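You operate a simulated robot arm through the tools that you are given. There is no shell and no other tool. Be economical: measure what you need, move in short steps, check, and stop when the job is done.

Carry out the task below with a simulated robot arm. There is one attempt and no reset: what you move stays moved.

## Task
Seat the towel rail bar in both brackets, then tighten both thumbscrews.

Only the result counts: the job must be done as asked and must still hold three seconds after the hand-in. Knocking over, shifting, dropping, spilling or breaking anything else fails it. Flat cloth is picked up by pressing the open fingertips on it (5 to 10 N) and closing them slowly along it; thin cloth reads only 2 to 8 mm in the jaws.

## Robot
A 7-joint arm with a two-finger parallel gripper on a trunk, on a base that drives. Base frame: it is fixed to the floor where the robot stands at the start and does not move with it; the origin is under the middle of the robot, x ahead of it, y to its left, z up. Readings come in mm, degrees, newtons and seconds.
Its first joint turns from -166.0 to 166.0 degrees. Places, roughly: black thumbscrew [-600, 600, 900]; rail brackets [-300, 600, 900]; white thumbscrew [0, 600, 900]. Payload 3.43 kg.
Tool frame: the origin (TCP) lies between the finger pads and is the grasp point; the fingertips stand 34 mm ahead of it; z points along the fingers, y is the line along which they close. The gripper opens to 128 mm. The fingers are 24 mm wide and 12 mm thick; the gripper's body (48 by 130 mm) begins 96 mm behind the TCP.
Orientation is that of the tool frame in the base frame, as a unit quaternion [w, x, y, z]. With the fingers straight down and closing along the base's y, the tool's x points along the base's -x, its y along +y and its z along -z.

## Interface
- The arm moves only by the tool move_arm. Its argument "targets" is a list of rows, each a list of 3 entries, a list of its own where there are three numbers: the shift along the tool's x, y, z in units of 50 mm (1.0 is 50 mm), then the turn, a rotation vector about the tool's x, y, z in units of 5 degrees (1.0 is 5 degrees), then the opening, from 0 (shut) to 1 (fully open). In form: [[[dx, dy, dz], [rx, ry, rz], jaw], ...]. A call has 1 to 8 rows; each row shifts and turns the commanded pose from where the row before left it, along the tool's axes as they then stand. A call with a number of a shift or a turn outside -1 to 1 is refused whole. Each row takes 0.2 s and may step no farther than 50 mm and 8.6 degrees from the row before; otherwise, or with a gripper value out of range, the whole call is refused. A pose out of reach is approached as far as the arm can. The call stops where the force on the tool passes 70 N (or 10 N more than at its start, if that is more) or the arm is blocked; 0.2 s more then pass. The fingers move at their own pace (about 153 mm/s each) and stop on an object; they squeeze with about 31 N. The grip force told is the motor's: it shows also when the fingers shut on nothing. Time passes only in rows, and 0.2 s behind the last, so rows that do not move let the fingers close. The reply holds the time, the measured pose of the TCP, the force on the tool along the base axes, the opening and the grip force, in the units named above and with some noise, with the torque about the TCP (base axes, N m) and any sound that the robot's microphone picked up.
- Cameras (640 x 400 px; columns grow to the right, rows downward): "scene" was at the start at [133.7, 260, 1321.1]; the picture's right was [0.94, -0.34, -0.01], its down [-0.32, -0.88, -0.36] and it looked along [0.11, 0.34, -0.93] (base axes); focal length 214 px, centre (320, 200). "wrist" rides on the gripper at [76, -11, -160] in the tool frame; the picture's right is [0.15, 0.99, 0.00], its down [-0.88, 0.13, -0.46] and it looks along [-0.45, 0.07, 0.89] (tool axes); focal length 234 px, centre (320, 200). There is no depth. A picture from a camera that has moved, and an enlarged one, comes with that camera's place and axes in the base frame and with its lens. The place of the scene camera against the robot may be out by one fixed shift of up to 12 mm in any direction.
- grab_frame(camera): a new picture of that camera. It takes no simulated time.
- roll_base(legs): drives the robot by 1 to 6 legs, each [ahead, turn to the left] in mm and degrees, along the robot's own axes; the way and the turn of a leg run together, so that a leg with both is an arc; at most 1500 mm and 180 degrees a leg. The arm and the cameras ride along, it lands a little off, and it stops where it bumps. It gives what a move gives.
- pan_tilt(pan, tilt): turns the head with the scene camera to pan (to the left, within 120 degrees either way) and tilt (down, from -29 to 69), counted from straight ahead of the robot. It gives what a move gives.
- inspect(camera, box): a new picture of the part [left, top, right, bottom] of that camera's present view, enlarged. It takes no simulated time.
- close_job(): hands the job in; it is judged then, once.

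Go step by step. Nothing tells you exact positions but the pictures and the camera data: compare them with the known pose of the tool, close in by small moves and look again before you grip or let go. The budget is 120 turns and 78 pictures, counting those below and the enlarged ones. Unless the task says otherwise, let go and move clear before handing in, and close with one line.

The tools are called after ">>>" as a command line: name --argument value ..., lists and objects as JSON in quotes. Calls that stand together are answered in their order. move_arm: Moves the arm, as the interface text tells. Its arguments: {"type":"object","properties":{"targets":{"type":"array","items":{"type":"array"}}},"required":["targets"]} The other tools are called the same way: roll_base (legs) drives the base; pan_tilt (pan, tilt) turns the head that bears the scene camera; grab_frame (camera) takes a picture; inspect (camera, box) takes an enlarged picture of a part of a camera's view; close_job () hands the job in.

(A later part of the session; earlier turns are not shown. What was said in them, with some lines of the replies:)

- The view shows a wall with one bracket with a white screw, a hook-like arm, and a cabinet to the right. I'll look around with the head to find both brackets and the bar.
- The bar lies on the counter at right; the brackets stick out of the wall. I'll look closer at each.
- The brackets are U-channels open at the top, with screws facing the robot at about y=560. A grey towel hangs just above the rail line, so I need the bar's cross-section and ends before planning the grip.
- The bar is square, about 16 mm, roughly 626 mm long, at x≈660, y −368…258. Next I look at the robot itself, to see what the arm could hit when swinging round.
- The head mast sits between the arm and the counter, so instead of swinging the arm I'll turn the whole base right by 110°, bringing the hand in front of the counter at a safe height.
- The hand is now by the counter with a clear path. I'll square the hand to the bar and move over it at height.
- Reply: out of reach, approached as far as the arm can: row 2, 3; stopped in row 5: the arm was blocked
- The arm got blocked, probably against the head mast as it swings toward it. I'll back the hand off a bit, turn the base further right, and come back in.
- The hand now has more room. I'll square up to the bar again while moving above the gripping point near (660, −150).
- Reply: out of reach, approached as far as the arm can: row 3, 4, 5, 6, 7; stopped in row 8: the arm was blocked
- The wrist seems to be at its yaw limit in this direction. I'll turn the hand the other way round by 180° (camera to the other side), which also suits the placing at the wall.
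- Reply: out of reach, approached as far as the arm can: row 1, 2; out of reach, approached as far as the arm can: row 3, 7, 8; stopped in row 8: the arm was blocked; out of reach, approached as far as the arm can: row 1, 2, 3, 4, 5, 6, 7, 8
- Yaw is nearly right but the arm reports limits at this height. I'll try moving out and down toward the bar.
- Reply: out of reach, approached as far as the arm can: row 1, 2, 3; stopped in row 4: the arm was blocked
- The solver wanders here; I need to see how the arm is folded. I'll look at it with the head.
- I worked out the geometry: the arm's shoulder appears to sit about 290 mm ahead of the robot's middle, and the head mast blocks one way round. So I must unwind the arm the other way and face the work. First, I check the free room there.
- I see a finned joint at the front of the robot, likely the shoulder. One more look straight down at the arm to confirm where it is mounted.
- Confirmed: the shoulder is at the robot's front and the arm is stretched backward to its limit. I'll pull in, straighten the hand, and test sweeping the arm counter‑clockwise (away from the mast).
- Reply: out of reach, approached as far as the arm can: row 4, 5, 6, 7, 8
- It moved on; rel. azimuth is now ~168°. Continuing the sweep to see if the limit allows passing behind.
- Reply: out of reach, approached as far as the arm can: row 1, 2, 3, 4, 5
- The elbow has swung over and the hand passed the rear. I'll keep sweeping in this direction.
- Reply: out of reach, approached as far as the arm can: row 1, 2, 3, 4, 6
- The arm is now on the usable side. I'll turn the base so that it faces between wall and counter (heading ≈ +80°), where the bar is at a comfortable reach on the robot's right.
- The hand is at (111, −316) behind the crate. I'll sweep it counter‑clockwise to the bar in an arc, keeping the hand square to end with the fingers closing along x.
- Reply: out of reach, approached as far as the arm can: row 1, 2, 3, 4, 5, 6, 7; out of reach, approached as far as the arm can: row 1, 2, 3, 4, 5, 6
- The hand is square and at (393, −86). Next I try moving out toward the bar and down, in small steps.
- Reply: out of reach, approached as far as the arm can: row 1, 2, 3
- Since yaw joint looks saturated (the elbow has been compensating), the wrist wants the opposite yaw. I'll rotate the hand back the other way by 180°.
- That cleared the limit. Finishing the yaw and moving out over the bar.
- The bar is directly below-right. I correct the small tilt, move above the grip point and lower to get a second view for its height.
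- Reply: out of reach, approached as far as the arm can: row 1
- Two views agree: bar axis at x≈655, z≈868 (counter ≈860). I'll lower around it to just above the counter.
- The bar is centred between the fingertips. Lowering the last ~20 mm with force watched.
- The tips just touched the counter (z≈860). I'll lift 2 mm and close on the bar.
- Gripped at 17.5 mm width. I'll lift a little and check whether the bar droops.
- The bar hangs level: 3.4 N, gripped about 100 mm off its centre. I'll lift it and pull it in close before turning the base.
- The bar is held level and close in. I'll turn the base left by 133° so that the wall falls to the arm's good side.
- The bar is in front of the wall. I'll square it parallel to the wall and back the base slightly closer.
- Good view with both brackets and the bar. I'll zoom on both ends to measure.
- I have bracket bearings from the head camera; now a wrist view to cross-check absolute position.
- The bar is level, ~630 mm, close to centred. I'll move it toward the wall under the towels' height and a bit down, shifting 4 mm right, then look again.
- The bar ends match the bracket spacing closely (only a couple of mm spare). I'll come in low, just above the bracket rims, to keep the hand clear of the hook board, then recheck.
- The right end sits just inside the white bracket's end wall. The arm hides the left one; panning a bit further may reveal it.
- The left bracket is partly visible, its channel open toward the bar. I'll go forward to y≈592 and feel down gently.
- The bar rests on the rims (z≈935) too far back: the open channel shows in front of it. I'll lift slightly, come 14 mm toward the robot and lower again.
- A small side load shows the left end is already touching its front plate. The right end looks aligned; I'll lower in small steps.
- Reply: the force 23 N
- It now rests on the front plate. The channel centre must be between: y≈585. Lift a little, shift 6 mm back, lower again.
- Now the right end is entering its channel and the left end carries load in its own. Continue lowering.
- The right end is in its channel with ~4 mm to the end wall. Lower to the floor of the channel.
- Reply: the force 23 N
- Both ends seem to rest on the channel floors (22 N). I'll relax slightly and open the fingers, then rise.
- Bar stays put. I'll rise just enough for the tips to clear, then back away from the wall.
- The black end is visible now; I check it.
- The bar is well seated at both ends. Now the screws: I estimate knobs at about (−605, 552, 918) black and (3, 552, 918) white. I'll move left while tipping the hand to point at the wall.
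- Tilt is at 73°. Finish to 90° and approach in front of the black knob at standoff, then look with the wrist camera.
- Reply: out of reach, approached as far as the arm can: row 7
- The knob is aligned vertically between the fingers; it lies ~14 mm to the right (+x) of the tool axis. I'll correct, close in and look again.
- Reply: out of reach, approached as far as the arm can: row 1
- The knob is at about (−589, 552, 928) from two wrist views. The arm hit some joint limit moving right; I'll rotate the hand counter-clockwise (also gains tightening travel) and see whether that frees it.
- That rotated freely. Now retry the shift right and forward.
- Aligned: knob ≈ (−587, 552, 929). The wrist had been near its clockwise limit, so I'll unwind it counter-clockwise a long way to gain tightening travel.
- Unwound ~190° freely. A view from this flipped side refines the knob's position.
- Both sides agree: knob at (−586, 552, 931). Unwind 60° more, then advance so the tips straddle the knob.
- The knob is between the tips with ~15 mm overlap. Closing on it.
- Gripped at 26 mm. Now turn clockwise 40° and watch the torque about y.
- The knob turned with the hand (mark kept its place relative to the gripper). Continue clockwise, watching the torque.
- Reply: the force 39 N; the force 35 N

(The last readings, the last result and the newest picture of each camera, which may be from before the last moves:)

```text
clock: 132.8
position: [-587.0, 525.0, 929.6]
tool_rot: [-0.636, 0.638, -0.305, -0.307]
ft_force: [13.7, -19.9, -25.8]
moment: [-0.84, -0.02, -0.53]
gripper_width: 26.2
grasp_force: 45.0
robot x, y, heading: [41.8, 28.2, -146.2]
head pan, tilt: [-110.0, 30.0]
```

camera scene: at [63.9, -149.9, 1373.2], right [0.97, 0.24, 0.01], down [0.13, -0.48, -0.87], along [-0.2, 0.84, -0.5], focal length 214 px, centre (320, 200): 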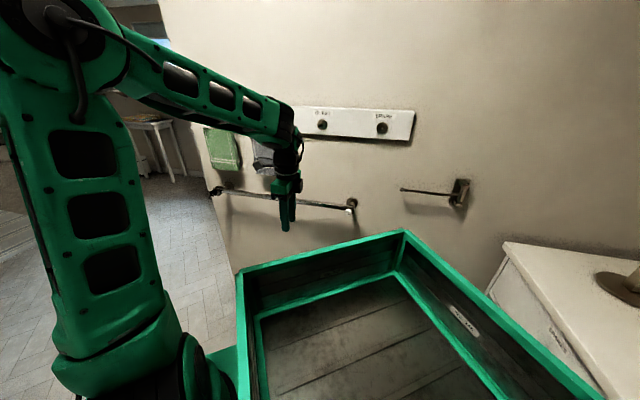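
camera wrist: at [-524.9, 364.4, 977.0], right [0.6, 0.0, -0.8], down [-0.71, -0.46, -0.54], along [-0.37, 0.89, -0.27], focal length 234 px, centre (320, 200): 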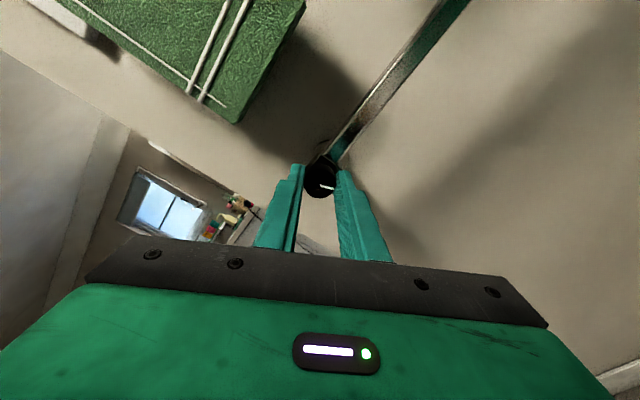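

Axial push of 20–34 N toward me suggests the knob moves along its axis, or the grip is eccentric. I'll release, back off and look at the knob.

>>> move_arm --targets '[[[0, 0, 0], [0, 0, 0], 0.2], [[0, 0, 0], [0, 0, 0], 0.45], [[0, 0, -0.6], [0, 0, 0], 0.45], [[0, 0, -0.6], [0, 0, 0], 0.45], [[0, 0, 0], [0, 0, 0], 0.45]]'

>>> inspect --camera "wrist" --box '[256, 110, 384, 190]'

>>> inspect --camera "scene" --box '[192, 175, 240, 205]'

```text
clock: 134.0
position: [-587.9, 465.2, 929.0]
tool_rot: [0.638, -0.637, 0.304, 0.307]
ft_force: [-0.5, 1.0, 0.2]
moment: [0.03, -0.02, 0.01]
gripper_width: 57.6
grasp_force: 0.2
robot x, y, heading: [37.4, 27.0, -146.1]
head pan, tilt: [-110.0, 30.0]
```

```text
5.00 times, centred on (320, 150) of wrist
camera zoom: at [-530.8, 304.9, 877.7], right [-0.68, 0.0, -0.73], down [-0.65, -0.46, 0.6], along [-0.34, 0.89, 0.31], focal length 1171 px, centre (320, 450)
```

zoom: 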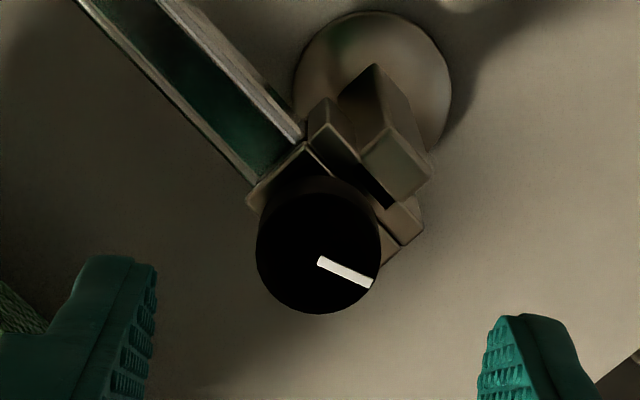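

```text
13.33 times, centred on (216, 190) of scene
camera zoom: at [63.7, -150.1, 1373.2], right [0.97, 0.24, 0.01], down [0.13, -0.48, -0.87], along [-0.2, 0.84, -0.5], focal length 2860 px, centre (1707, 333)
```

zoom: 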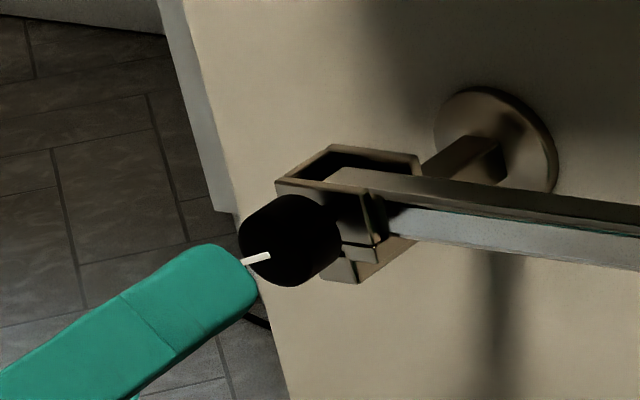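

The mark moved ~120° clockwise and the knob has not shifted noticeably, so it's still free. Re-grip and continue clockwise another 120°.

>>> move_arm --targets '[[[0, 0, 0.6], [0, 0, 0], 0.45], [[0, 0, 0.58], [0, 0, 0], 0.45], [[0, 0, 0], [0, 0, 0], 0.25], [[0, 0, 0], [0, 0, 0], 0], [[0, 0, 0], [0, 0, 0], 0], [[0, 0, 0], [0, 0, 0], 0]]'

>>> move_arm --targets '[[[0, 0, 0], [0, 0, 1], 0], [[0, 0, 0], [0, 0, 1], 0], [[0, 0, 0], [0, 0, 1], 0], [[0, 0, 0], [0, 0, 1], 0], [[0, 0, 0], [0, 0, 1], 0], [[0, 0, 0], [0, 0, 1], 0], [[0, 0, 0], [0, 0, 1], 0], [[0, 0, 0], [0, 0, 1], 0]]'

>>> move_arm --targets '[[[0, 0, 0], [0, 0, 1], 0], [[0, 0, 0], [0, 0, 1], 0], [[0, 0, 0], [0, 0, 1], 0], [[0, 0, 0], [0, 0, 1], 0], [[0, 0, 0], [0, 0, 1], 0], [[0, 0, 0], [0, 0, 1], 0], [[0, 0, 0], [0, 0, 1], 0], [[0, 0, 0], [0, 0, 1], 0]]'

```text
clock: 135.4
position: [-587.6, 525.1, 930.5]
tool_rot: [-0.637, 0.638, -0.304, -0.307]
ft_force: [-8.1, 5.6, -5.5]
moment: [-0.15, -0.01, 0.31]
gripper_width: 26.1
grasp_force: 45.1
robot x, y, heading: [34.1, 28.2, -146.2]
head pan, tilt: [-110.0, 30.0]
```

```text
clock: 137.2
position: [-587.7, 523.9, 930.9]
tool_rot: [0.494, -0.494, 0.503, 0.508]
ft_force: [-10.4, 4.6, -3.3]
moment: [-0.05, -0.55, 0.33]
gripper_width: 26.5
grasp_force: 45.0
robot x, y, heading: [36.9, 29.8, -146.0]
head pan, tilt: [-110.0, 30.0]
```

```text
clock: 139.0
position: [-587.2, 524.3, 931.9]
tool_rot: [0.29, -0.292, 0.643, 0.646]
ft_force: [-0.7, -9.5, 1.6]
moment: [0.06, -0.37, -0.17]
gripper_width: 26.2
grasp_force: 45.3
robot x, y, heading: [37.3, 29.0, -145.9]
head pan, tilt: [-110.0, 30.0]
```

Torque about y now resists (−0.4…−0.55 N m): the screw has seated. I'll check the mark to see whether the knob stopped.

>>> inspect --camera "wrist" --box '[256, 140, 384, 220]'

>>> move_arm --targets '[[[0, 0, 0], [0, 0, 1], 0], [[0, 0, 0], [0, 0, 1], 0], [[0, 0, 0], [0, 0, 1], 0], [[0, 0, 0], [0, 0, 1], 0]]'

>>> inspect --camera "wrist" --box '[256, 140, 384, 220]'

```text
5.00 times, centred on (320, 180) of wrist
camera zoom: at [-628.1, 363.6, 866.7], right [-0.84, 0.0, 0.54], down [0.49, -0.46, 0.75], along [0.24, 0.89, 0.39], focal length 1171 px, centre (320, 300)
```

zoom: 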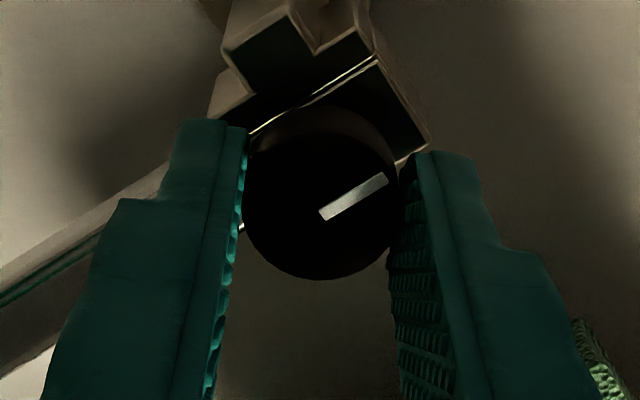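

```text
clock: 140.0
position: [-586.7, 524.1, 931.3]
tool_rot: [0.174, -0.176, 0.684, 0.687]
ft_force: [0.1, 2.3, 1.0]
moment: [-0.09, -0.43, -0.06]
gripper_width: 26.4
grasp_force: 45.1
robot x, y, heading: [37.4, 24.8, -146.1]
head pan, tilt: [-110.0, 30.0]
```

```text
5.00 times, centred on (320, 180) of wrist
camera zoom: at [-647.1, 363.5, 884.9], right [-0.6, 0.0, 0.8], down [0.71, -0.45, 0.53], along [0.36, 0.89, 0.28], focal length 1171 px, centre (320, 300)
```

zoom: 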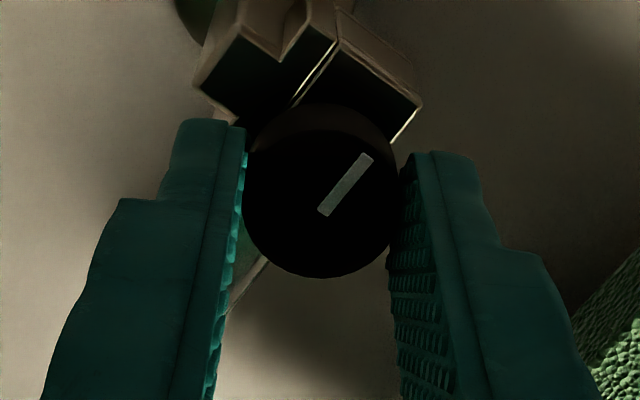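

The knob now stays put while the fingers slip on it: the black screw is tight. Release, retract well away from the wall and unwind the wrist for the white one.

>>> move_arm --targets '[[[0, 0, 0], [0, 0, 0], 0.2], [[0, 0, 0], [0, 0, 0], 0.45], [[0, 0, -0.6], [0, 0, 0], 0.45], [[0, 0, -0.9], [0, 0, 0], 0.45], [[0, 0, -1], [0, 0, 0], 0.45], [[0, 0, -1], [0, 0, 0], 0.45], [[0, 0, -1], [0, 0, 0], 0.45], [[-0.5, 0.86, 0], [0, 0, 0], 0.45]]'

>>> move_arm --targets '[[[0, 0, 0], [0, 0, -1], 0.45], [[0, 0, 0], [0, 0, -1], 0.45], [[0, 0, 0], [0, 0, -1], 0.45], [[0, 0, 0], [0, 0, -1], 0.45], [[0, 0, 0], [0, 0, -1], 0.45], [[0, 0, 0], [0, 0, -1], 0.45], [[0, 0, 0], [0, 0, -1], 0.45], [[0, 0, 0], [0, 0, -1], 0.45]]'

>>> move_arm --targets '[[[0, 0, 0], [0, 0, -1], 0.45], [[0, 0, 0], [0, 0, -1], 0.45], [[0, 0, 0], [0, 0, -1], 0.45], [[0, 0, 0], [0, 0, -1], 0.45], [[0, 0, 0], [0, 0, -1], 0.45], [[0, 0, 0], [0, 0, -1], 0.45], [[0, 0, 0], [0, 0, -1], 0.45], [[0, 0, 0], [0, 0, -1], 0.45]]'

>>> move_arm --targets '[[[0, 0, 0], [0, 0, -1], 0.45], [[0, 0, 0], [0, 0, -1], 0.45], [[0, 0, 0], [0, 0, -1], 0.45], [[0, 0, 0], [0, 0, -1], 0.45], [[0, 0, 0], [0, 0, -1], 0.45], [[0, 0, 0], [0, 0, -1], 0.45], [[0, 0, 0], [0, 0, -1], 0.45], [[0, 0, 0], [0, 0, -1], 0.45]]'

```text
clock: 141.8
position: [-586.5, 321.4, 980.0]
tool_rot: [0.175, -0.177, 0.683, 0.687]
ft_force: [-0.7, -0.2, 0.2]
moment: [-0.02, -0.02, -0.08]
gripper_width: 57.4
grasp_force: 0.0
out of reach, approached as far as the arm can: row 7
robot x, y, heading: [36.9, 25.5, -145.9]
head pan, tilt: [-110.0, 30.0]
```

```text
clock: 143.6
position: [-585.5, 324.3, 982.1]
tool_rot: [0.399, -0.4, 0.582, 0.585]
ft_force: [0.1, -0.2, -0.4]
moment: [0.0, -0.01, -0.04]
gripper_width: 57.4
grasp_force: 0.0
robot x, y, heading: [34.4, 25.1, -146.2]
head pan, tilt: [-110.0, 30.0]
```

```text
clock: 145.4
position: [-584.1, 323.4, 980.7]
tool_rot: [-0.575, 0.575, -0.409, -0.413]
ft_force: [-0.3, 0.3, 0.0]
moment: [0.04, -0.02, -0.03]
gripper_width: 57.7
grasp_force: 0.0
robot x, y, heading: [39.2, 21.6, -146.1]
head pan, tilt: [-110.0, 30.0]
```

```text
clock: 147.2
position: [-585.3, 324.7, 980.4]
tool_rot: [0.682, -0.68, 0.189, 0.192]
ft_force: [0.1, -0.2, -0.9]
moment: [-0.02, 0.02, 0.02]
gripper_width: 57.4
grasp_force: 0.1
robot x, y, heading: [38.0, 25.5, -146.1]
head pan, tilt: [-110.0, 30.0]
```

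Now φ≈−150°. I'll drive the base forward, turn it right and back up, so the crate is clear of the white bracket.

>>> roll_base --legs '[[250, 0], [0, -34], [-180, 0]]'

>>> pan_tilt --pan -105 --tilt 30

>>> grab_frame --camera "scene"

```text
clock: 152.0
position: [-333.8, 485.2, 980.6]
tool_rot: [0.708, -0.596, 0.378, -0.014]
ft_force: [-0.3, 0.1, -0.2]
moment: [-0.02, 0.02, -0.02]
gripper_width: 57.7
grasp_force: 0.1
robot x, y, heading: [15.5, -112.5, 180.0]
head pan, tilt: [-110.0, 30.0]
```

```text
clock: 152.6
position: [-323.7, 483.4, 984.9]
tool_rot: [0.705, -0.596, 0.384, -0.011]
ft_force: [0.4, 0.1, -0.2]
moment: [-0.03, 0.01, -0.04]
gripper_width: 57.8
grasp_force: 0.0
robot x, y, heading: [17.3, -112.7, 180.3]
head pan, tilt: [-105.0, 30.0]
```

```text
13 pictures are left
camera scene: at [-61.5, -269.6, 1373.1], right [0.97, -0.26, 0.01], down [-0.12, -0.48, -0.87], along [0.23, 0.84, -0.5], focal length 214 px, centre (320, 200)
```

scene: 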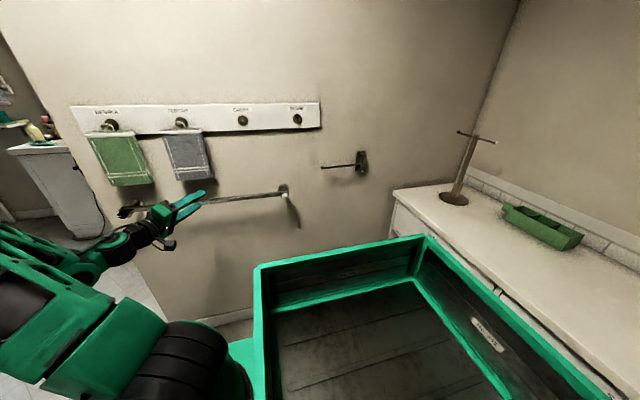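

Clear space now. I'll retreat slightly and turn the hand to face the wall again.

>>> move_arm --targets '[[[0, 0, -0.8], [0, 0, 0], 0.45], [[0, 0, 0], [-0.51, -0.82, 0], 0.45], [[0, 0, 0], [-0.51, -0.82, 0], 0.45], [[0, 0, 0], [-0.51, -0.82, 0], 0.45], [[0, 0, 0], [-0.51, -0.82, 0], 0.45], [[0, 0, 0], [-0.51, -0.82, 0], 0.45], [[0, 0, 0], [-0.51, -0.82, 0], 0.45], [[0, 0, 0], [-0.51, -0.82, 0], 0.45]]'

```text
clock: 154.4
position: [-347.6, 511.1, 1026.3]
tool_rot: [-0.679, 0.68, -0.193, -0.197]
ft_force: [-0.8, -0.3, -0.9]
moment: [0.02, -0.01, -0.15]
gripper_width: 57.9
grasp_force: 0.1
out of reach, approached as far as the arm can: row 1, 5, 6, 7, 8
robot x, y, heading: [18.3, -114.6, 179.9]
head pan, tilt: [-105.0, 30.0]
```

Orientation is right, though the arm is folded close. Move right toward the white knob, down and slightly back.

>>> move_arm --targets '[[[0.91, -0.28, -0.12], [0, 0, 0], 0.45], [[0.91, -0.28, -0.12], [0, 0, 0], 0.45], [[0.91, -0.28, -0.12], [0, 0, 0], 0.45], [[0.91, -0.28, -0.12], [0, 0, 0], 0.45], [[0.91, -0.28, -0.12], [0, 0, 0], 0.45], [[0.91, -0.28, -0.12], [0, 0, 0], 0.45], [[0.91, -0.28, -0.12], [0, 0, 0], 0.45], [[0, 0, 0], [0, 0, 0], 0.45]]'

>>> grab_frame --camera "wrist"

```text
clock: 156.2
position: [-124.8, 517.0, 968.8]
tool_rot: [0.681, -0.672, 0.23, 0.178]
ft_force: [1.1, -0.4, 0.6]
moment: [-0.1, 0.01, 0.11]
gripper_width: 57.7
grasp_force: 0.1
out of reach, approached as far as the arm can: row 1, 2, 3, 4, 5, 6
robot x, y, heading: [19.2, -114.4, 180.3]
head pan, tilt: [-105.0, 30.0]
```

```text
12 pictures are left
camera wrist: at [-67.9, 351.0, 939.2], right [-0.42, 0.02, -0.91], down [-0.84, -0.39, 0.38], along [-0.35, 0.92, 0.19], focal length 234 px, centre (320, 200)
```

wrist: 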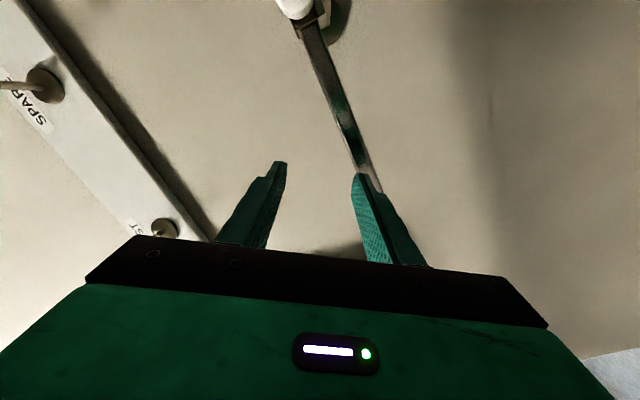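

The arm is too folded to pull back here. I'll drive the base forward ~80 mm (along the wall, to −x) for more room.

>>> roll_base --legs '[[80, 0]]'

>>> move_arm --targets '[[[0.5, -0.3, -0.3], [0, 0, 0], 0.45], [[0.5, -0.3, -0.3], [0, 0, 0], 0.45], [[0, 0, 0], [0, 0, 0], 0.45]]'

```text
clock: 157.3
position: [-207.0, 517.4, 967.9]
tool_rot: [0.681, -0.672, 0.231, 0.177]
ft_force: [1.1, 0.9, 0.7]
moment: [-0.02, 0.0, -0.01]
gripper_width: 57.5
grasp_force: 0.0
robot x, y, heading: [-63.2, -111.6, -179.7]
head pan, tilt: [-105.0, 30.0]
```

```text
clock: 158.1
position: [-155.2, 498.0, 971.3]
tool_rot: [0.68, -0.671, 0.234, 0.182]
ft_force: [-0.4, 0.3, 0.3]
moment: [0.0, 0.01, -0.01]
gripper_width: 57.5
grasp_force: 0.0
out of reach, approached as far as the arm can: row 1
robot x, y, heading: [-63.4, -114.6, -179.7]
head pan, tilt: [-105.0, 30.0]
```

Correct the 4° yaw error and move in front of the white knob.

>>> move_arm --targets '[[[0, 0, -0.16], [-0.47, -0.7, 0], 0.45], [[0.73, -0.25, 0], [0, 0, 0], 0.45], [[0.73, -0.25, 0], [0, 0, 0], 0.45], [[0.73, -0.25, 0], [0, 0, 0], 0.45], [[0.73, -0.25, 0], [0, 0, 0], 0.45], [[0, 0, 0], [0, 0, 0], 0.45]]'

>>> grab_frame --camera "wrist"

```text
clock: 159.5
position: [-23.2, 508.8, 931.4]
tool_rot: [-0.673, 0.679, -0.211, -0.205]
ft_force: [-0.3, 0.7, -0.2]
moment: [0.02, 0.02, 0.03]
gripper_width: 57.7
grasp_force: 0.1
out of reach, approached as far as the arm can: row 1, 3, 4, 5
robot x, y, heading: [-66.2, -112.5, -179.9]
head pan, tilt: [-105.0, 30.0]
```

```text
11 pictures are left
camera wrist: at [46.4, 347.9, 898.8], right [-0.44, -0.01, -0.9], down [-0.8, -0.45, 0.39], along [-0.41, 0.89, 0.19], focal length 234 px, centre (320, 200)
```

wrist: 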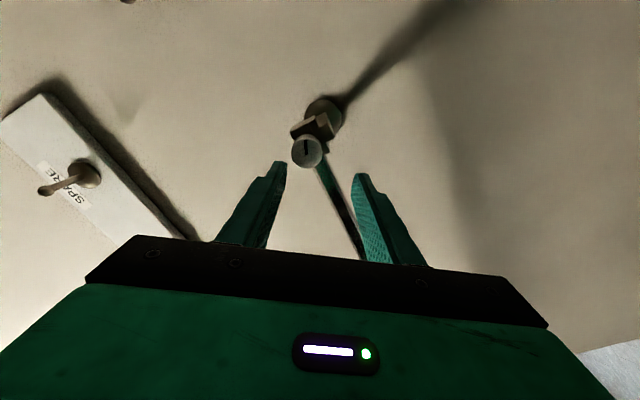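

The knob is at about (2, 547, 930). Some wrist limit is active; I'll test whether rolling the hand clockwise frees it.

>>> move_arm --targets '[[[0, 0, 0], [0, 0, 1], 0.45], [[0, 0, 0], [0, 0, 1], 0.45], [[0, 0, 0], [0, 0, 1], 0.45], [[0, 0, 0], [0, 0, 1], 0.45], [[0, 0, -0.3], [0, 0, 0], 0.45], [[0, 0, 0], [0, 0, 0], 0.45]]'

```text
clock: 160.9
position: [-27.4, 507.4, 928.6]
tool_rot: [-0.626, 0.632, -0.327, -0.319]
ft_force: [-0.5, -0.8, 0.2]
moment: [0.02, 0.01, -0.02]
gripper_width: 57.6
grasp_force: 0.1
out of reach, approached as far as the arm can: row 5
robot x, y, heading: [-62.1, -114.6, -180.1]
head pan, tilt: [-105.0, 30.0]
```

Rolling is fine; only pulling back is limited. I'll set the fingers above/below (closing vertically) and slide in sideways from the left.

>>> move_arm --targets '[[[0, 0, 0], [0, 0, -1], 0.45], [[0, 0, 0], [0, 0, -1], 0.45], [[0, 0, 0], [0, 0, -1], 0.45], [[0, 0, 0], [0, 0, -1], 0.45], [[0, 0, 0], [0, 0, -1], 0.45], [[0, 0, 0], [0, 0, -1], 0.45], [[0, 0, 0], [0, 0, -1], 0.45], [[0, 0, 0], [0, 0, -1], 0.45]]'

>>> move_arm --targets '[[[0, 0, 0], [0, 0, -1], 0.45], [[0, 0, 0], [0, 0, -0.9], 0.45], [[0, 0, 0], [0, 0, 0], 0.45]]'

>>> grab_frame --camera "wrist"

```text
clock: 162.7
position: [-27.9, 507.4, 932.4]
tool_rot: [-0.698, 0.706, -0.09, -0.085]
ft_force: [0.3, 0.2, -0.1]
moment: [-0.02, -0.03, 0.02]
gripper_width: 57.6
grasp_force: 0.0
robot x, y, heading: [-62.7, -112.9, 180.0]
head pan, tilt: [-105.0, 30.0]
```

```text
clock: 163.5
position: [-27.0, 506.3, 931.3]
tool_rot: [-0.703, 0.71, -0.031, -0.027]
ft_force: [-0.1, 0.3, -0.6]
moment: [0.02, -0.04, 0.0]
gripper_width: 57.9
grasp_force: 0.1
robot x, y, heading: [-63.5, -112.9, 179.9]
head pan, tilt: [-105.0, 30.0]
```

```text
10 pictures are left
camera wrist: at [48.1, 346.3, 938.4], right [0.06, -0.01, -1.0], down [-0.89, -0.45, -0.05], along [-0.45, 0.89, -0.04], focal length 234 px, centre (320, 200)
```

wrist: 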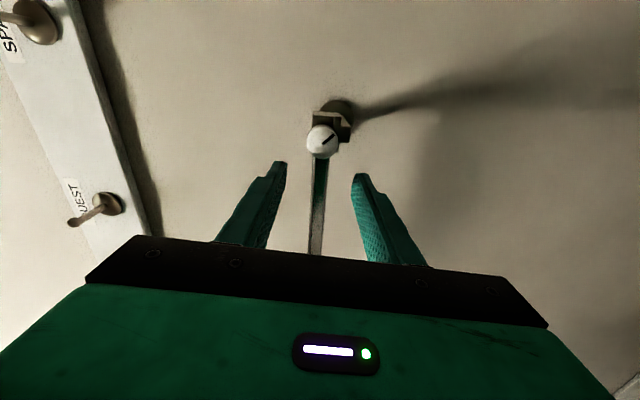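

The knob is level with the fingers, 30 mm to the right. Slide right, then advance over it.

>>> move_arm --targets '[[[0.3, -0.02, 0], [0, 0, 0], 0.45], [[0.3, -0.02, 0], [0, 0, 0], 0.45], [[0, 0, 0], [0, 0, 0], 0.45]]'

>>> inspect --camera "wrist" --box '[240, 110, 400, 210]'

```text
clock: 164.3
position: [1.6, 514.1, 931.6]
tool_rot: [-0.703, 0.71, -0.031, -0.027]
ft_force: [0.8, -0.3, 0.2]
moment: [-0.01, -0.02, 0.01]
gripper_width: 57.3
grasp_force: 0.1
out of reach, approached as far as the arm can: row 1
robot x, y, heading: [-64.8, -114.3, -179.9]
head pan, tilt: [-105.0, 30.0]
```

```text
4.00 times, centred on (320, 160) of wrist
camera zoom: at [77.6, 352.7, 938.6], right [0.06, -0.01, -1.0], down [-0.89, -0.45, -0.05], along [-0.45, 0.89, -0.04], focal length 937 px, centre (320, 360)
```

zoom: 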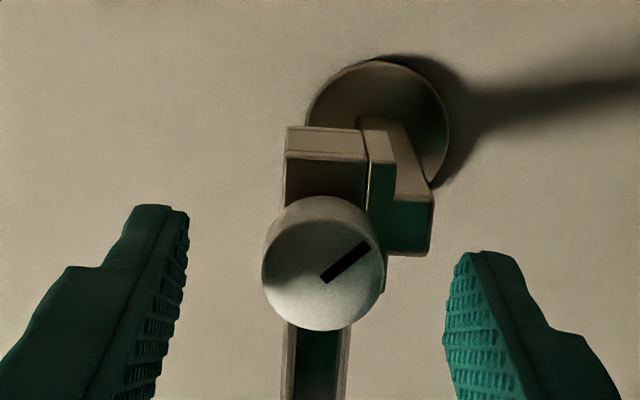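

The knob's front face is centred at about (4.5, 540, 931). Shift 2.5 mm right, advance 10 mm, and grip.

>>> move_arm --targets '[[[0.05, 0, 0.1], [0, 0, 0], 0.45], [[0, 0, 0.1], [0, 0, 0], 0.45], [[0, 0, 0], [0, 0, 0], 0.25], [[0, 0, 0], [0, 0, 0], 0], [[0, 0, 0], [0, 0, 0], 0], [[0, 0, 0], [0, 0, 0], 0]]'

>>> move_arm --targets '[[[0, 0, 0], [0, 0, 1], 0], [[0, 0, 0], [0, 0, 1], 0], [[0, 0, 0], [0, 0, 1], 0], [[0, 0, 0], [0, 0, 1], 0]]'

```text
clock: 165.7
position: [5.1, 520.0, 929.4]
tool_rot: [-0.703, 0.71, -0.03, -0.03]
ft_force: [0.4, -2.6, -9.2]
moment: [-0.16, -0.02, -0.16]
gripper_width: 26.0
grasp_force: 44.6
robot x, y, heading: [-60.7, -111.9, -180.4]
head pan, tilt: [-105.0, 30.0]
```

```text
clock: 166.7
position: [4.8, 519.6, 930.2]
tool_rot: [-0.687, 0.694, -0.154, -0.151]
ft_force: [-4.9, -19.2, -18.7]
moment: [-0.25, -0.02, 0.98]
gripper_width: 26.4
grasp_force: 45.0
robot x, y, heading: [-62.5, -115.3, -179.9]
head pan, tilt: [-105.0, 30.0]
```

Turning freely but with some side load; I ease the hand ~1.5 mm down while continuing clockwise.

>>> move_arm --targets '[[[0.013, 0.027, -0.02], [0, 0, 1], 0], [[0, 0, 0], [0, 0, 1], 0], [[0, 0, 0], [0, 0, 1], 0], [[0, 0, 0], [0, 0, 1], 0], [[0, 0, 0], [0, 0, 1], 0], [[0, 0, 0], [0, 0, 1], 0], [[0, 0, 0], [0, 0, 1], 0], [[0, 0, 0], [0, 0, 1], 0]]'

>>> move_arm --targets '[[[0, 0, 0], [0, 0, 1], 0], [[0, 0, 0], [0, 0, 1], 0], [[0, 0, 0], [0, 0, 1], 0], [[0, 0, 0], [0, 0, 1], 0], [[0, 0, 0], [0, 0, 1], 0], [[0, 0, 0], [0, 0, 1], 0]]'

```text
clock: 168.5
position: [3.5, 519.4, 929.8]
tool_rot: [-0.594, 0.6, -0.381, -0.378]
ft_force: [-14.0, 23.5, 9.6]
moment: [0.97, -0.02, 0.74]
gripper_width: 26.4
grasp_force: 44.7
robot x, y, heading: [-61.8, -114.0, -180.0]
head pan, tilt: [-105.0, 30.0]
```

```text
clock: 169.9
position: [1.9, 519.5, 928.8]
tool_rot: [0.475, -0.483, 0.521, 0.519]
ft_force: [-35.3, 18.3, 5.0]
moment: [0.44, -0.07, 0.96]
gripper_width: 26.4
grasp_force: 45.0
robot x, y, heading: [-67.4, -111.8, -179.9]
head pan, tilt: [-105.0, 30.0]
```

Torque about y is still ~0, but side load grows; I'll open, recentre 2.5 mm left, regrip and go on.

>>> move_arm --targets '[[[0, 0, 0], [0, 0, 0], 0.3], [[0, 0.05, 0], [0, 0, 0], 0.3], [[0, 0, 0], [0, 0, 0], 0.3], [[0, 0, 0], [0, 0, 0], 0], [[0, 0, 0], [0, 0, 0], 0], [[0, 0, 0], [0, 0, 0], 0]]'

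>>> move_arm --targets '[[[0, 0, 0], [0, 0, 1], 0], [[0, 0, 0], [0, 0, 1], 0], [[0, 0, 0], [0, 0, 1], 0], [[0, 0, 0], [0, 0, 1], 0], [[0, 0, 0], [0, 0, 1], 0], [[0, 0, 0], [0, 0, 1], 0], [[0, 0, 0], [0, 0, 1], 0], [[0, 0, 0], [0, 0, 1], 0]]'

>>> inspect --camera "wrist" --box '[240, 130, 400, 230]'

```text
clock: 171.3
position: [1.0, 518.5, 929.7]
tool_rot: [0.476, -0.481, 0.524, 0.518]
ft_force: [-8.2, -11.2, -1.7]
moment: [-0.15, -0.03, 0.27]
gripper_width: 26.0
grasp_force: 45.3
robot x, y, heading: [-61.5, -113.0, -180.1]
head pan, tilt: [-105.0, 30.0]
```

```text
clock: 173.1
position: [0.4, 518.9, 928.8]
tool_rot: [0.271, -0.273, 0.656, 0.65]
ft_force: [-30.9, -30.0, -2.5]
moment: [0.16, -0.06, 0.93]
gripper_width: 26.0
grasp_force: 45.0
robot x, y, heading: [-59.8, -113.2, -179.8]
head pan, tilt: [-105.0, 30.0]
```

```text
4.00 times, centred on (320, 180) of wrist
camera zoom: at [-44.1, 357.4, 869.8], right [-0.81, 0.0, 0.59], down [0.53, -0.45, 0.72], along [0.27, 0.89, 0.36], focal length 937 px, centre (320, 280)
```

zoom: 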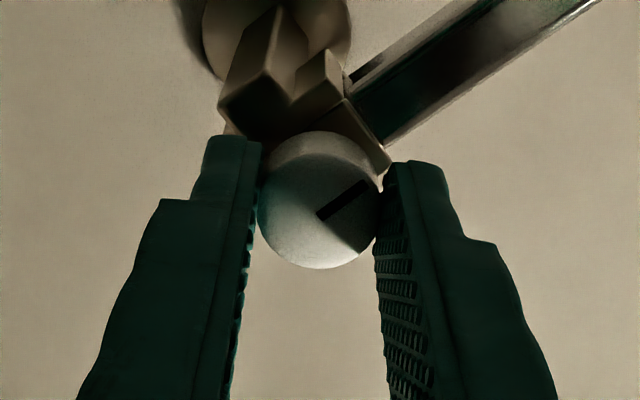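

Mark shows the knob followed all 130° and is still free. Recentre again and continue.

>>> move_arm --targets '[[[0, 0, 0], [0, 0, 0], 0.3], [[0.04, 0.04, 0], [0, 0, 0], 0.3], [[0, 0, 0], [0, 0, 0], 0.3], [[0, 0, 0], [0, 0, 0], 0], [[0, 0, 0], [0, 0, 0], 0], [[0, 0, 0], [0, 0, 0], 0]]'

>>> move_arm --targets '[[[0, 0, 0], [0, 0, 1], 0], [[0, 0, 0], [0, 0, 1], 0], [[0, 0, 0], [0, 0, 1], 0], [[0, 0, 0], [0, 0, 1], 0], [[0, 0, 0], [0, 0, 1], 0], [[0, 0, 0], [0, 0, 1], 0]]'

```text
clock: 174.5
position: [0.3, 518.2, 927.8]
tool_rot: [0.272, -0.273, 0.657, 0.648]
ft_force: [7.4, 4.5, 0.8]
moment: [0.16, 0.04, -0.4]
gripper_width: 26.0
grasp_force: 44.9
robot x, y, heading: [-62.1, -117.7, -180.2]
head pan, tilt: [-105.0, 30.0]
```

```text
clock: 175.8
position: [6.9, 520.9, 932.5]
tool_rot: [0.116, -0.124, 0.698, 0.695]
ft_force: [61.0, 77.4, -122.8]
moment: [31.71, -14.34, 16.99]
gripper_width: 26.6
grasp_force: 45.0
robot x, y, heading: [-65.4, -113.8, -179.9]
head pan, tilt: [-105.0, 30.0]
stopped in row 6: the force on the tool passed its limit at 151 N (the readings are from after the stop); the commanded pose is now the measured one
```

A large reaction appeared: the arm hit a limit or itself. I'll open the fingers right away and roll back a little.

>>> move_arm --targets '[[[0, 0, 0], [0, 0, 0], 0.3], [[0, 0, 0], [0, 0, 0], 0.45], [[0, 0, 0], [0, 0, 0], 0.45]]'

>>> grab_frame --camera "scene"

```text
clock: 176.1
position: [26.6, 518.7, 928.1]
tool_rot: [0.121, -0.117, 0.701, 0.693]
ft_force: [54.9, 19.0, -138.0]
moment: [27.37, -12.14, 7.85]
gripper_width: 39.8
grasp_force: 1.0
robot x, y, heading: [-62.1, -113.7, -180.1]
head pan, tilt: [-105.0, 30.0]
stopped in row 1: the force on the tool passed its limit at 184 N (the readings are from after the stop); the commanded pose is now the measured one
```

```text
7 pictures are left
camera scene: at [-141.8, -269.9, 1373.1], right [0.97, -0.26, 0.01], down [-0.12, -0.48, -0.87], along [0.23, 0.84, -0.5], focal length 214 px, centre (320, 200)
```

scene: 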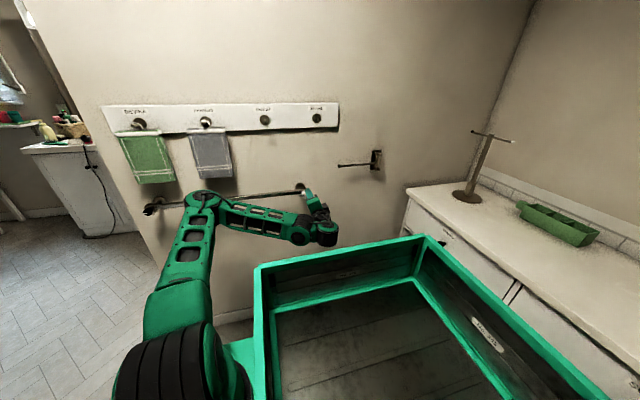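

The wrist-camera stalk seems to be jammed against the forearm, with the elbow swung low. I'll roll counter-clockwise to free it.

>>> move_arm --targets '[[[0, 0, 0], [0, 0, -0.6], 0.45], [[0, 0, 0], [0, 0, -1], 0.45], [[0, 0, 0], [0, 0, -1], 0.45], [[0, 0, 0], [0, 0, -1], 0.45]]'

```text
clock: 177.1
position: [24.3, 520.0, 927.4]
tool_rot: [0.22, -0.222, 0.675, 0.669]
ft_force: [-0.8, 1.0, 2.5]
moment: [0.08, 0.03, 0.01]
gripper_width: 58.4
grasp_force: 0.2
robot x, y, heading: [-64.5, -115.9, -179.9]
head pan, tilt: [-105.0, 30.0]
```

Freed. Check the knob's mark and the bracket from the wrist.

>>> inspect --camera "wrist" --box '[200, 90, 440, 240]'

```text
2.67 times, centred on (320, 165) of wrist
camera zoom: at [-30.2, 358.7, 874.9], right [-0.71, 0.01, 0.71], down [0.63, -0.45, 0.63], along [0.32, 0.89, 0.31], focal length 624 px, centre (320, 293)
```

zoom: 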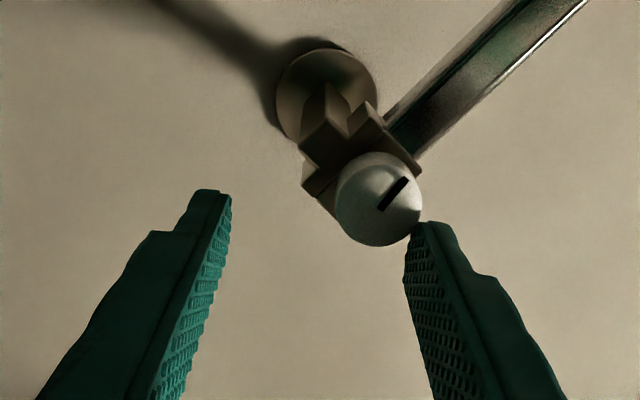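

The knob's mark is where it was at ~130°. Recentre on the knob with fingers open and unwind the wrist by 85° around it.

>>> move_arm --targets '[[[0, 0.31, 0], [0, 0, 0], 0.45], [[0.35, 0, 0], [0, 0, 0], 0.45], [[0, 0, 0], [0, 0, -1], 0.45], [[0, 0, 0], [0, 0, -1], 0.45], [[0, 0, 0], [0, 0, -1], 0.45], [[0, 0, 0], [0, 0, -1], 0.45], [[0, 0, 0], [0, 0, -1], 0.45], [[0, 0, 0], [0, 0, -1], 0.45]]'

>>> move_arm --targets '[[[0, 0, 0], [0, 0, -1], 0.45], [[0, 0, 0], [0, 0, -1], 0.45], [[0, 0, 0], [0, 0, -1], 0.45], [[0, 0, 0], [0, 0, -1], 0.45], [[0, 0, 0], [0, 0, -1], 0.45], [[0, 0, 0], [0, 0, -1], 0.45], [[0, 0, 0], [0, 0, -1], 0.45], [[0, 0, 0], [0, 0, -1], 0.45]]'

>>> grab_frame --camera "scene"

```text
clock: 178.9
position: [-0.7, 520.6, 930.2]
tool_rot: [0.386, -0.39, 0.594, 0.588]
ft_force: [0.2, 0.3, 0.2]
moment: [-0.01, 0.01, 0.0]
gripper_width: 57.6
grasp_force: 0.2
robot x, y, heading: [-62.5, -111.7, -180.3]
head pan, tilt: [-105.0, 30.0]
```

```text
clock: 180.7
position: [-0.8, 518.7, 928.1]
tool_rot: [-0.565, 0.569, -0.426, -0.419]
ft_force: [0.9, 0.1, 1.0]
moment: [0.04, -0.01, 0.01]
gripper_width: 57.4
grasp_force: 0.1
robot x, y, heading: [-66.0, -111.2, -180.1]
head pan, tilt: [-105.0, 30.0]
```

```text
5 pictures are left
camera scene: at [-141.5, -269.6, 1373.1], right [0.97, -0.26, 0.01], down [-0.12, -0.48, -0.87], along [0.23, 0.84, -0.5], focal length 214 px, centre (320, 200)
```

scene: 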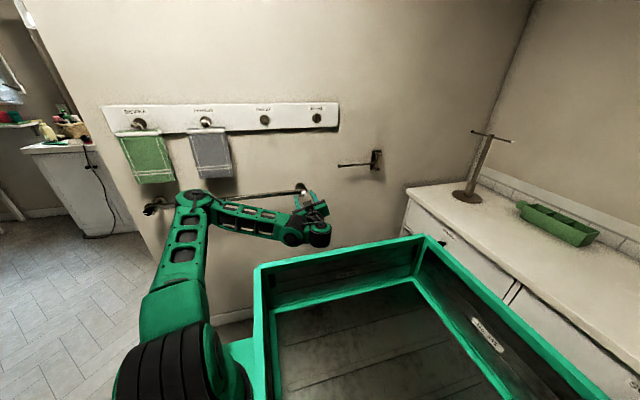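

The elbow is clear of the bar and nothing has shifted. Grip again and turn clockwise, watching torque.

>>> move_arm --targets '[[[0, 0, 0.04], [0, 0, 0], 0.3], [[0, 0, 0], [0, 0, 0], 0], [[0, 0, 0], [0, 0, 0], 0], [[0, 0, 0], [0, 0, 0], 0]]'

>>> move_arm --targets '[[[0, 0, 0], [0, 0, 1], 0], [[0, 0, 0], [0, 0, 1], 0], [[0, 0, 0], [0, 0, 1], 0], [[0, 0, 0], [0, 0, 1], 0]]'

>>> move_arm --targets '[[[0, 0, 0], [0, 0, 1], 0], [[0, 0, 0], [0, 0, 1], 0], [[0, 0, 0], [0, 0, 1], 0], [[0, 0, 0], [0, 0, 1], 0]]'

```text
clock: 181.7
position: [1.2, 521.2, 929.8]
tool_rot: [-0.565, 0.568, -0.427, -0.42]
ft_force: [32.4, 12.0, 13.6]
moment: [0.22, 0.01, -1.13]
gripper_width: 25.8
grasp_force: 45.3
robot x, y, heading: [-64.5, -115.8, -179.9]
head pan, tilt: [-105.0, 30.0]
```

```text
clock: 182.7
position: [2.3, 520.8, 930.9]
tool_rot: [0.482, -0.486, 0.519, 0.512]
ft_force: [26.5, -6.6, 8.4]
moment: [0.43, -0.45, -0.98]
gripper_width: 26.3
grasp_force: 45.3
robot x, y, heading: [-62.8, -114.0, 179.9]
head pan, tilt: [-105.0, 30.0]
```

```text
clock: 183.7
position: [0.2, 521.1, 928.4]
tool_rot: [0.385, -0.388, 0.595, 0.589]
ft_force: [23.8, -12.2, -3.3]
moment: [0.06, -0.31, -0.92]
gripper_width: 26.2
grasp_force: 44.9
robot x, y, heading: [-61.5, -118.3, -180.2]
head pan, tilt: [-105.0, 30.0]
```

Torque now resists (−0.3…−0.45), as it did on the black one. Regrip better centred and give a confirming turn while watching the mark.

>>> move_arm --targets '[[[0, 0, 0], [0, 0, 0], 0.35], [[0, 0, 0], [0, 0, 0], 0.45], [[0, 0, 0], [0, 0, -1], 0.45], [[0, 0, 0], [0, 0, -1], 0.45], [[0, 0, 0], [0, 0, -1], 0.45], [[0, 0, 0], [0, 0, -1], 0.45], [[0, 0, 0], [0, 0, -1], 0.45], [[0, 0, 0], [0, 0, -1], 0.45]]'

>>> move_arm --targets '[[[0, 0, 0], [0, 0, -1], 0.45], [[0, 0, 0], [0, 0, -1], 0.45], [[0, -0.05, 0], [0, 0, 0], 0.45], [[0, 0, 0], [0, 0, 0], 0.25], [[0, 0, 0], [0, 0, 0], 0], [[0, 0, 0], [0, 0, 0], 0], [[0, 0, 0], [0, 0, 0], 0]]'

>>> inspect --camera "wrist" --box '[240, 130, 400, 230]'

>>> move_arm --targets '[[[0, 0, 0], [0, 0, 1], 0], [[0, 0, 0], [0, 0, 1], 0], [[0, 0, 0], [0, 0, 1], 0], [[0, 0, 0], [0, 0, 1], 0], [[0, 0, 0], [0, 0, 1], 0], [[0, 0, 0], [0, 0, 1], 0], [[0, 0, 0], [0, 0, 1], 0], [[0, 0, 0], [0, 0, 1], 0]]'

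>>> inspect --camera "wrist" --box '[240, 130, 400, 230]'

```text
clock: 185.5
position: [-0.1, 522.4, 930.3]
tool_rot: [-0.525, 0.53, -0.473, -0.468]
ft_force: [0.1, 0.0, 0.2]
moment: [-0.01, -0.03, -0.01]
gripper_width: 57.7
grasp_force: 0.0
robot x, y, heading: [-63.6, -112.7, -179.9]
head pan, tilt: [-105.0, 30.0]
```

```text
clock: 187.1
position: [3.0, 521.6, 931.6]
tool_rot: [-0.563, 0.569, -0.426, -0.421]
ft_force: [1.0, 1.0, 1.7]
moment: [0.03, -0.03, -0.02]
gripper_width: 26.2
grasp_force: 45.2
robot x, y, heading: [-60.8, -115.4, -179.9]
head pan, tilt: [-105.0, 30.0]
```

```text
4.00 times, centred on (320, 180) of wrist
camera zoom: at [34.7, 360.8, 863.1], right [-0.91, 0.0, -0.42], down [-0.37, -0.45, 0.81], along [-0.19, 0.89, 0.4], focal length 937 px, centre (320, 280)
```

zoom: 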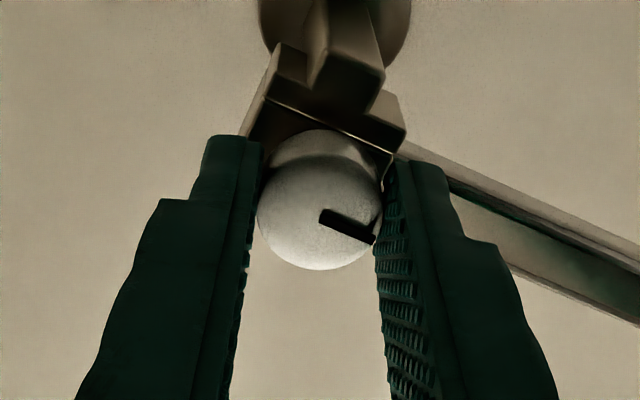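

```text
clock: 188.9
position: [0.7, 521.3, 930.7]
tool_rot: [0.386, -0.388, 0.596, 0.588]
ft_force: [-9.9, 7.4, 1.0]
moment: [-0.02, -0.38, 0.41]
gripper_width: 26.4
grasp_force: 45.0
robot x, y, heading: [-62.9, -113.4, -179.8]
head pan, tilt: [-105.0, 30.0]
```

```text
4.00 times, centred on (320, 180) of wrist
camera zoom: at [-18.2, 360.3, 857.2], right [-0.96, 0.0, 0.26], down [0.23, -0.45, 0.86], along [0.12, 0.89, 0.43], focal length 937 px, centre (320, 280)
```

zoom: 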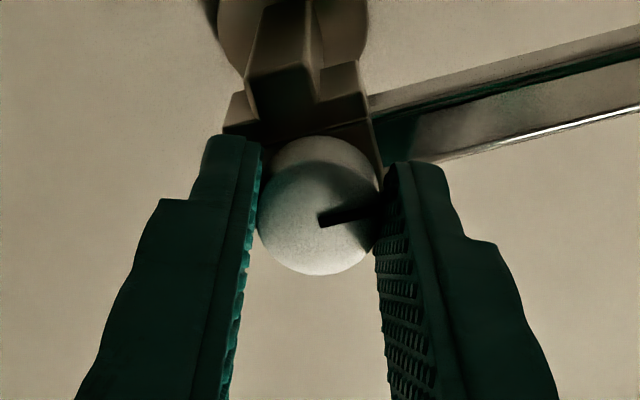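

The fingers slip by the full 40° while the knob stays: the white screw is tight too. Open and back off gently.

>>> move_arm --targets '[[[0, 0, 0], [0, 0, 0], 0.3], [[0, 0, 0], [0, 0, 0], 0.45], [[0, 0, -0.3], [0, 0, 0], 0.45], [[0, 0, -0.3], [0, 0, 0], 0.45], [[0, 0, -0.3], [0, 0, 0], 0.45], [[0, 0, 0], [0, 0, 0], 0.45]]'

```text
clock: 190.3
position: [3.4, 514.0, 930.6]
tool_rot: [0.387, -0.389, 0.595, 0.587]
ft_force: [0.4, -0.3, 0.5]
moment: [0.02, 0.02, 0.0]
gripper_width: 57.7
grasp_force: 0.0
out of reach, approached as far as the arm can: row 3, 4, 5
robot x, y, heading: [-63.1, -113.2, -179.9]
head pan, tilt: [-105.0, 30.0]
```

Pulling back is limited, so I'll slide the open fingers off the knob sideways (up-right), then retreat.

>>> move_arm --targets '[[[-0.5, 0, 0], [0, 0, 0], 0.45], [[-0.6, 0, -0.1], [0, 0, 0], 0.45], [[-0.6, 0, -0.3], [0, 0, 0], 0.45], [[-0.4, 0, -0.6], [0, 0, 0], 0.45], [[0, 0, -0.8], [0, 0, 0], 0.45], [[0, 0, 0], [0, 0, 0], 0.45]]'

>>> inspect --camera "scene" --box '[80, 80, 400, 280]'

```text
clock: 191.7
position: [20.2, 517.2, 971.5]
tool_rot: [0.386, -0.388, 0.595, 0.588]
ft_force: [-0.3, 0.3, -0.3]
moment: [0.0, -0.01, -0.02]
gripper_width: 57.7
grasp_force: 0.0
out of reach, approached as far as the arm can: row 2, 3, 4, 5
robot x, y, heading: [-67.6, -114.1, -179.8]
head pan, tilt: [-105.0, 30.0]
```

```text
2.00 times, centred on (240, 180) of scene
camera zoom: at [-141.5, -269.6, 1373.1], right [0.97, -0.26, 0.01], down [-0.12, -0.48, -0.87], along [0.23, 0.84, -0.5], focal length 429 px, centre (480, 240)
```

zoom: 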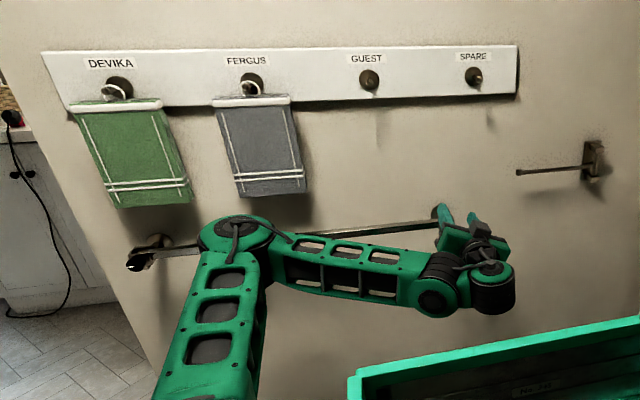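

Both screws are tight, the bar is seated, and the hand is clear of the knob and bar with nothing else moved. Handing in.

>>> close_job

```text
The job is handed in.
```

I seated the towel rail bar in both brackets, tightened both thumbscrews until the knobs stopped turning in the fingers, and handed the job in.
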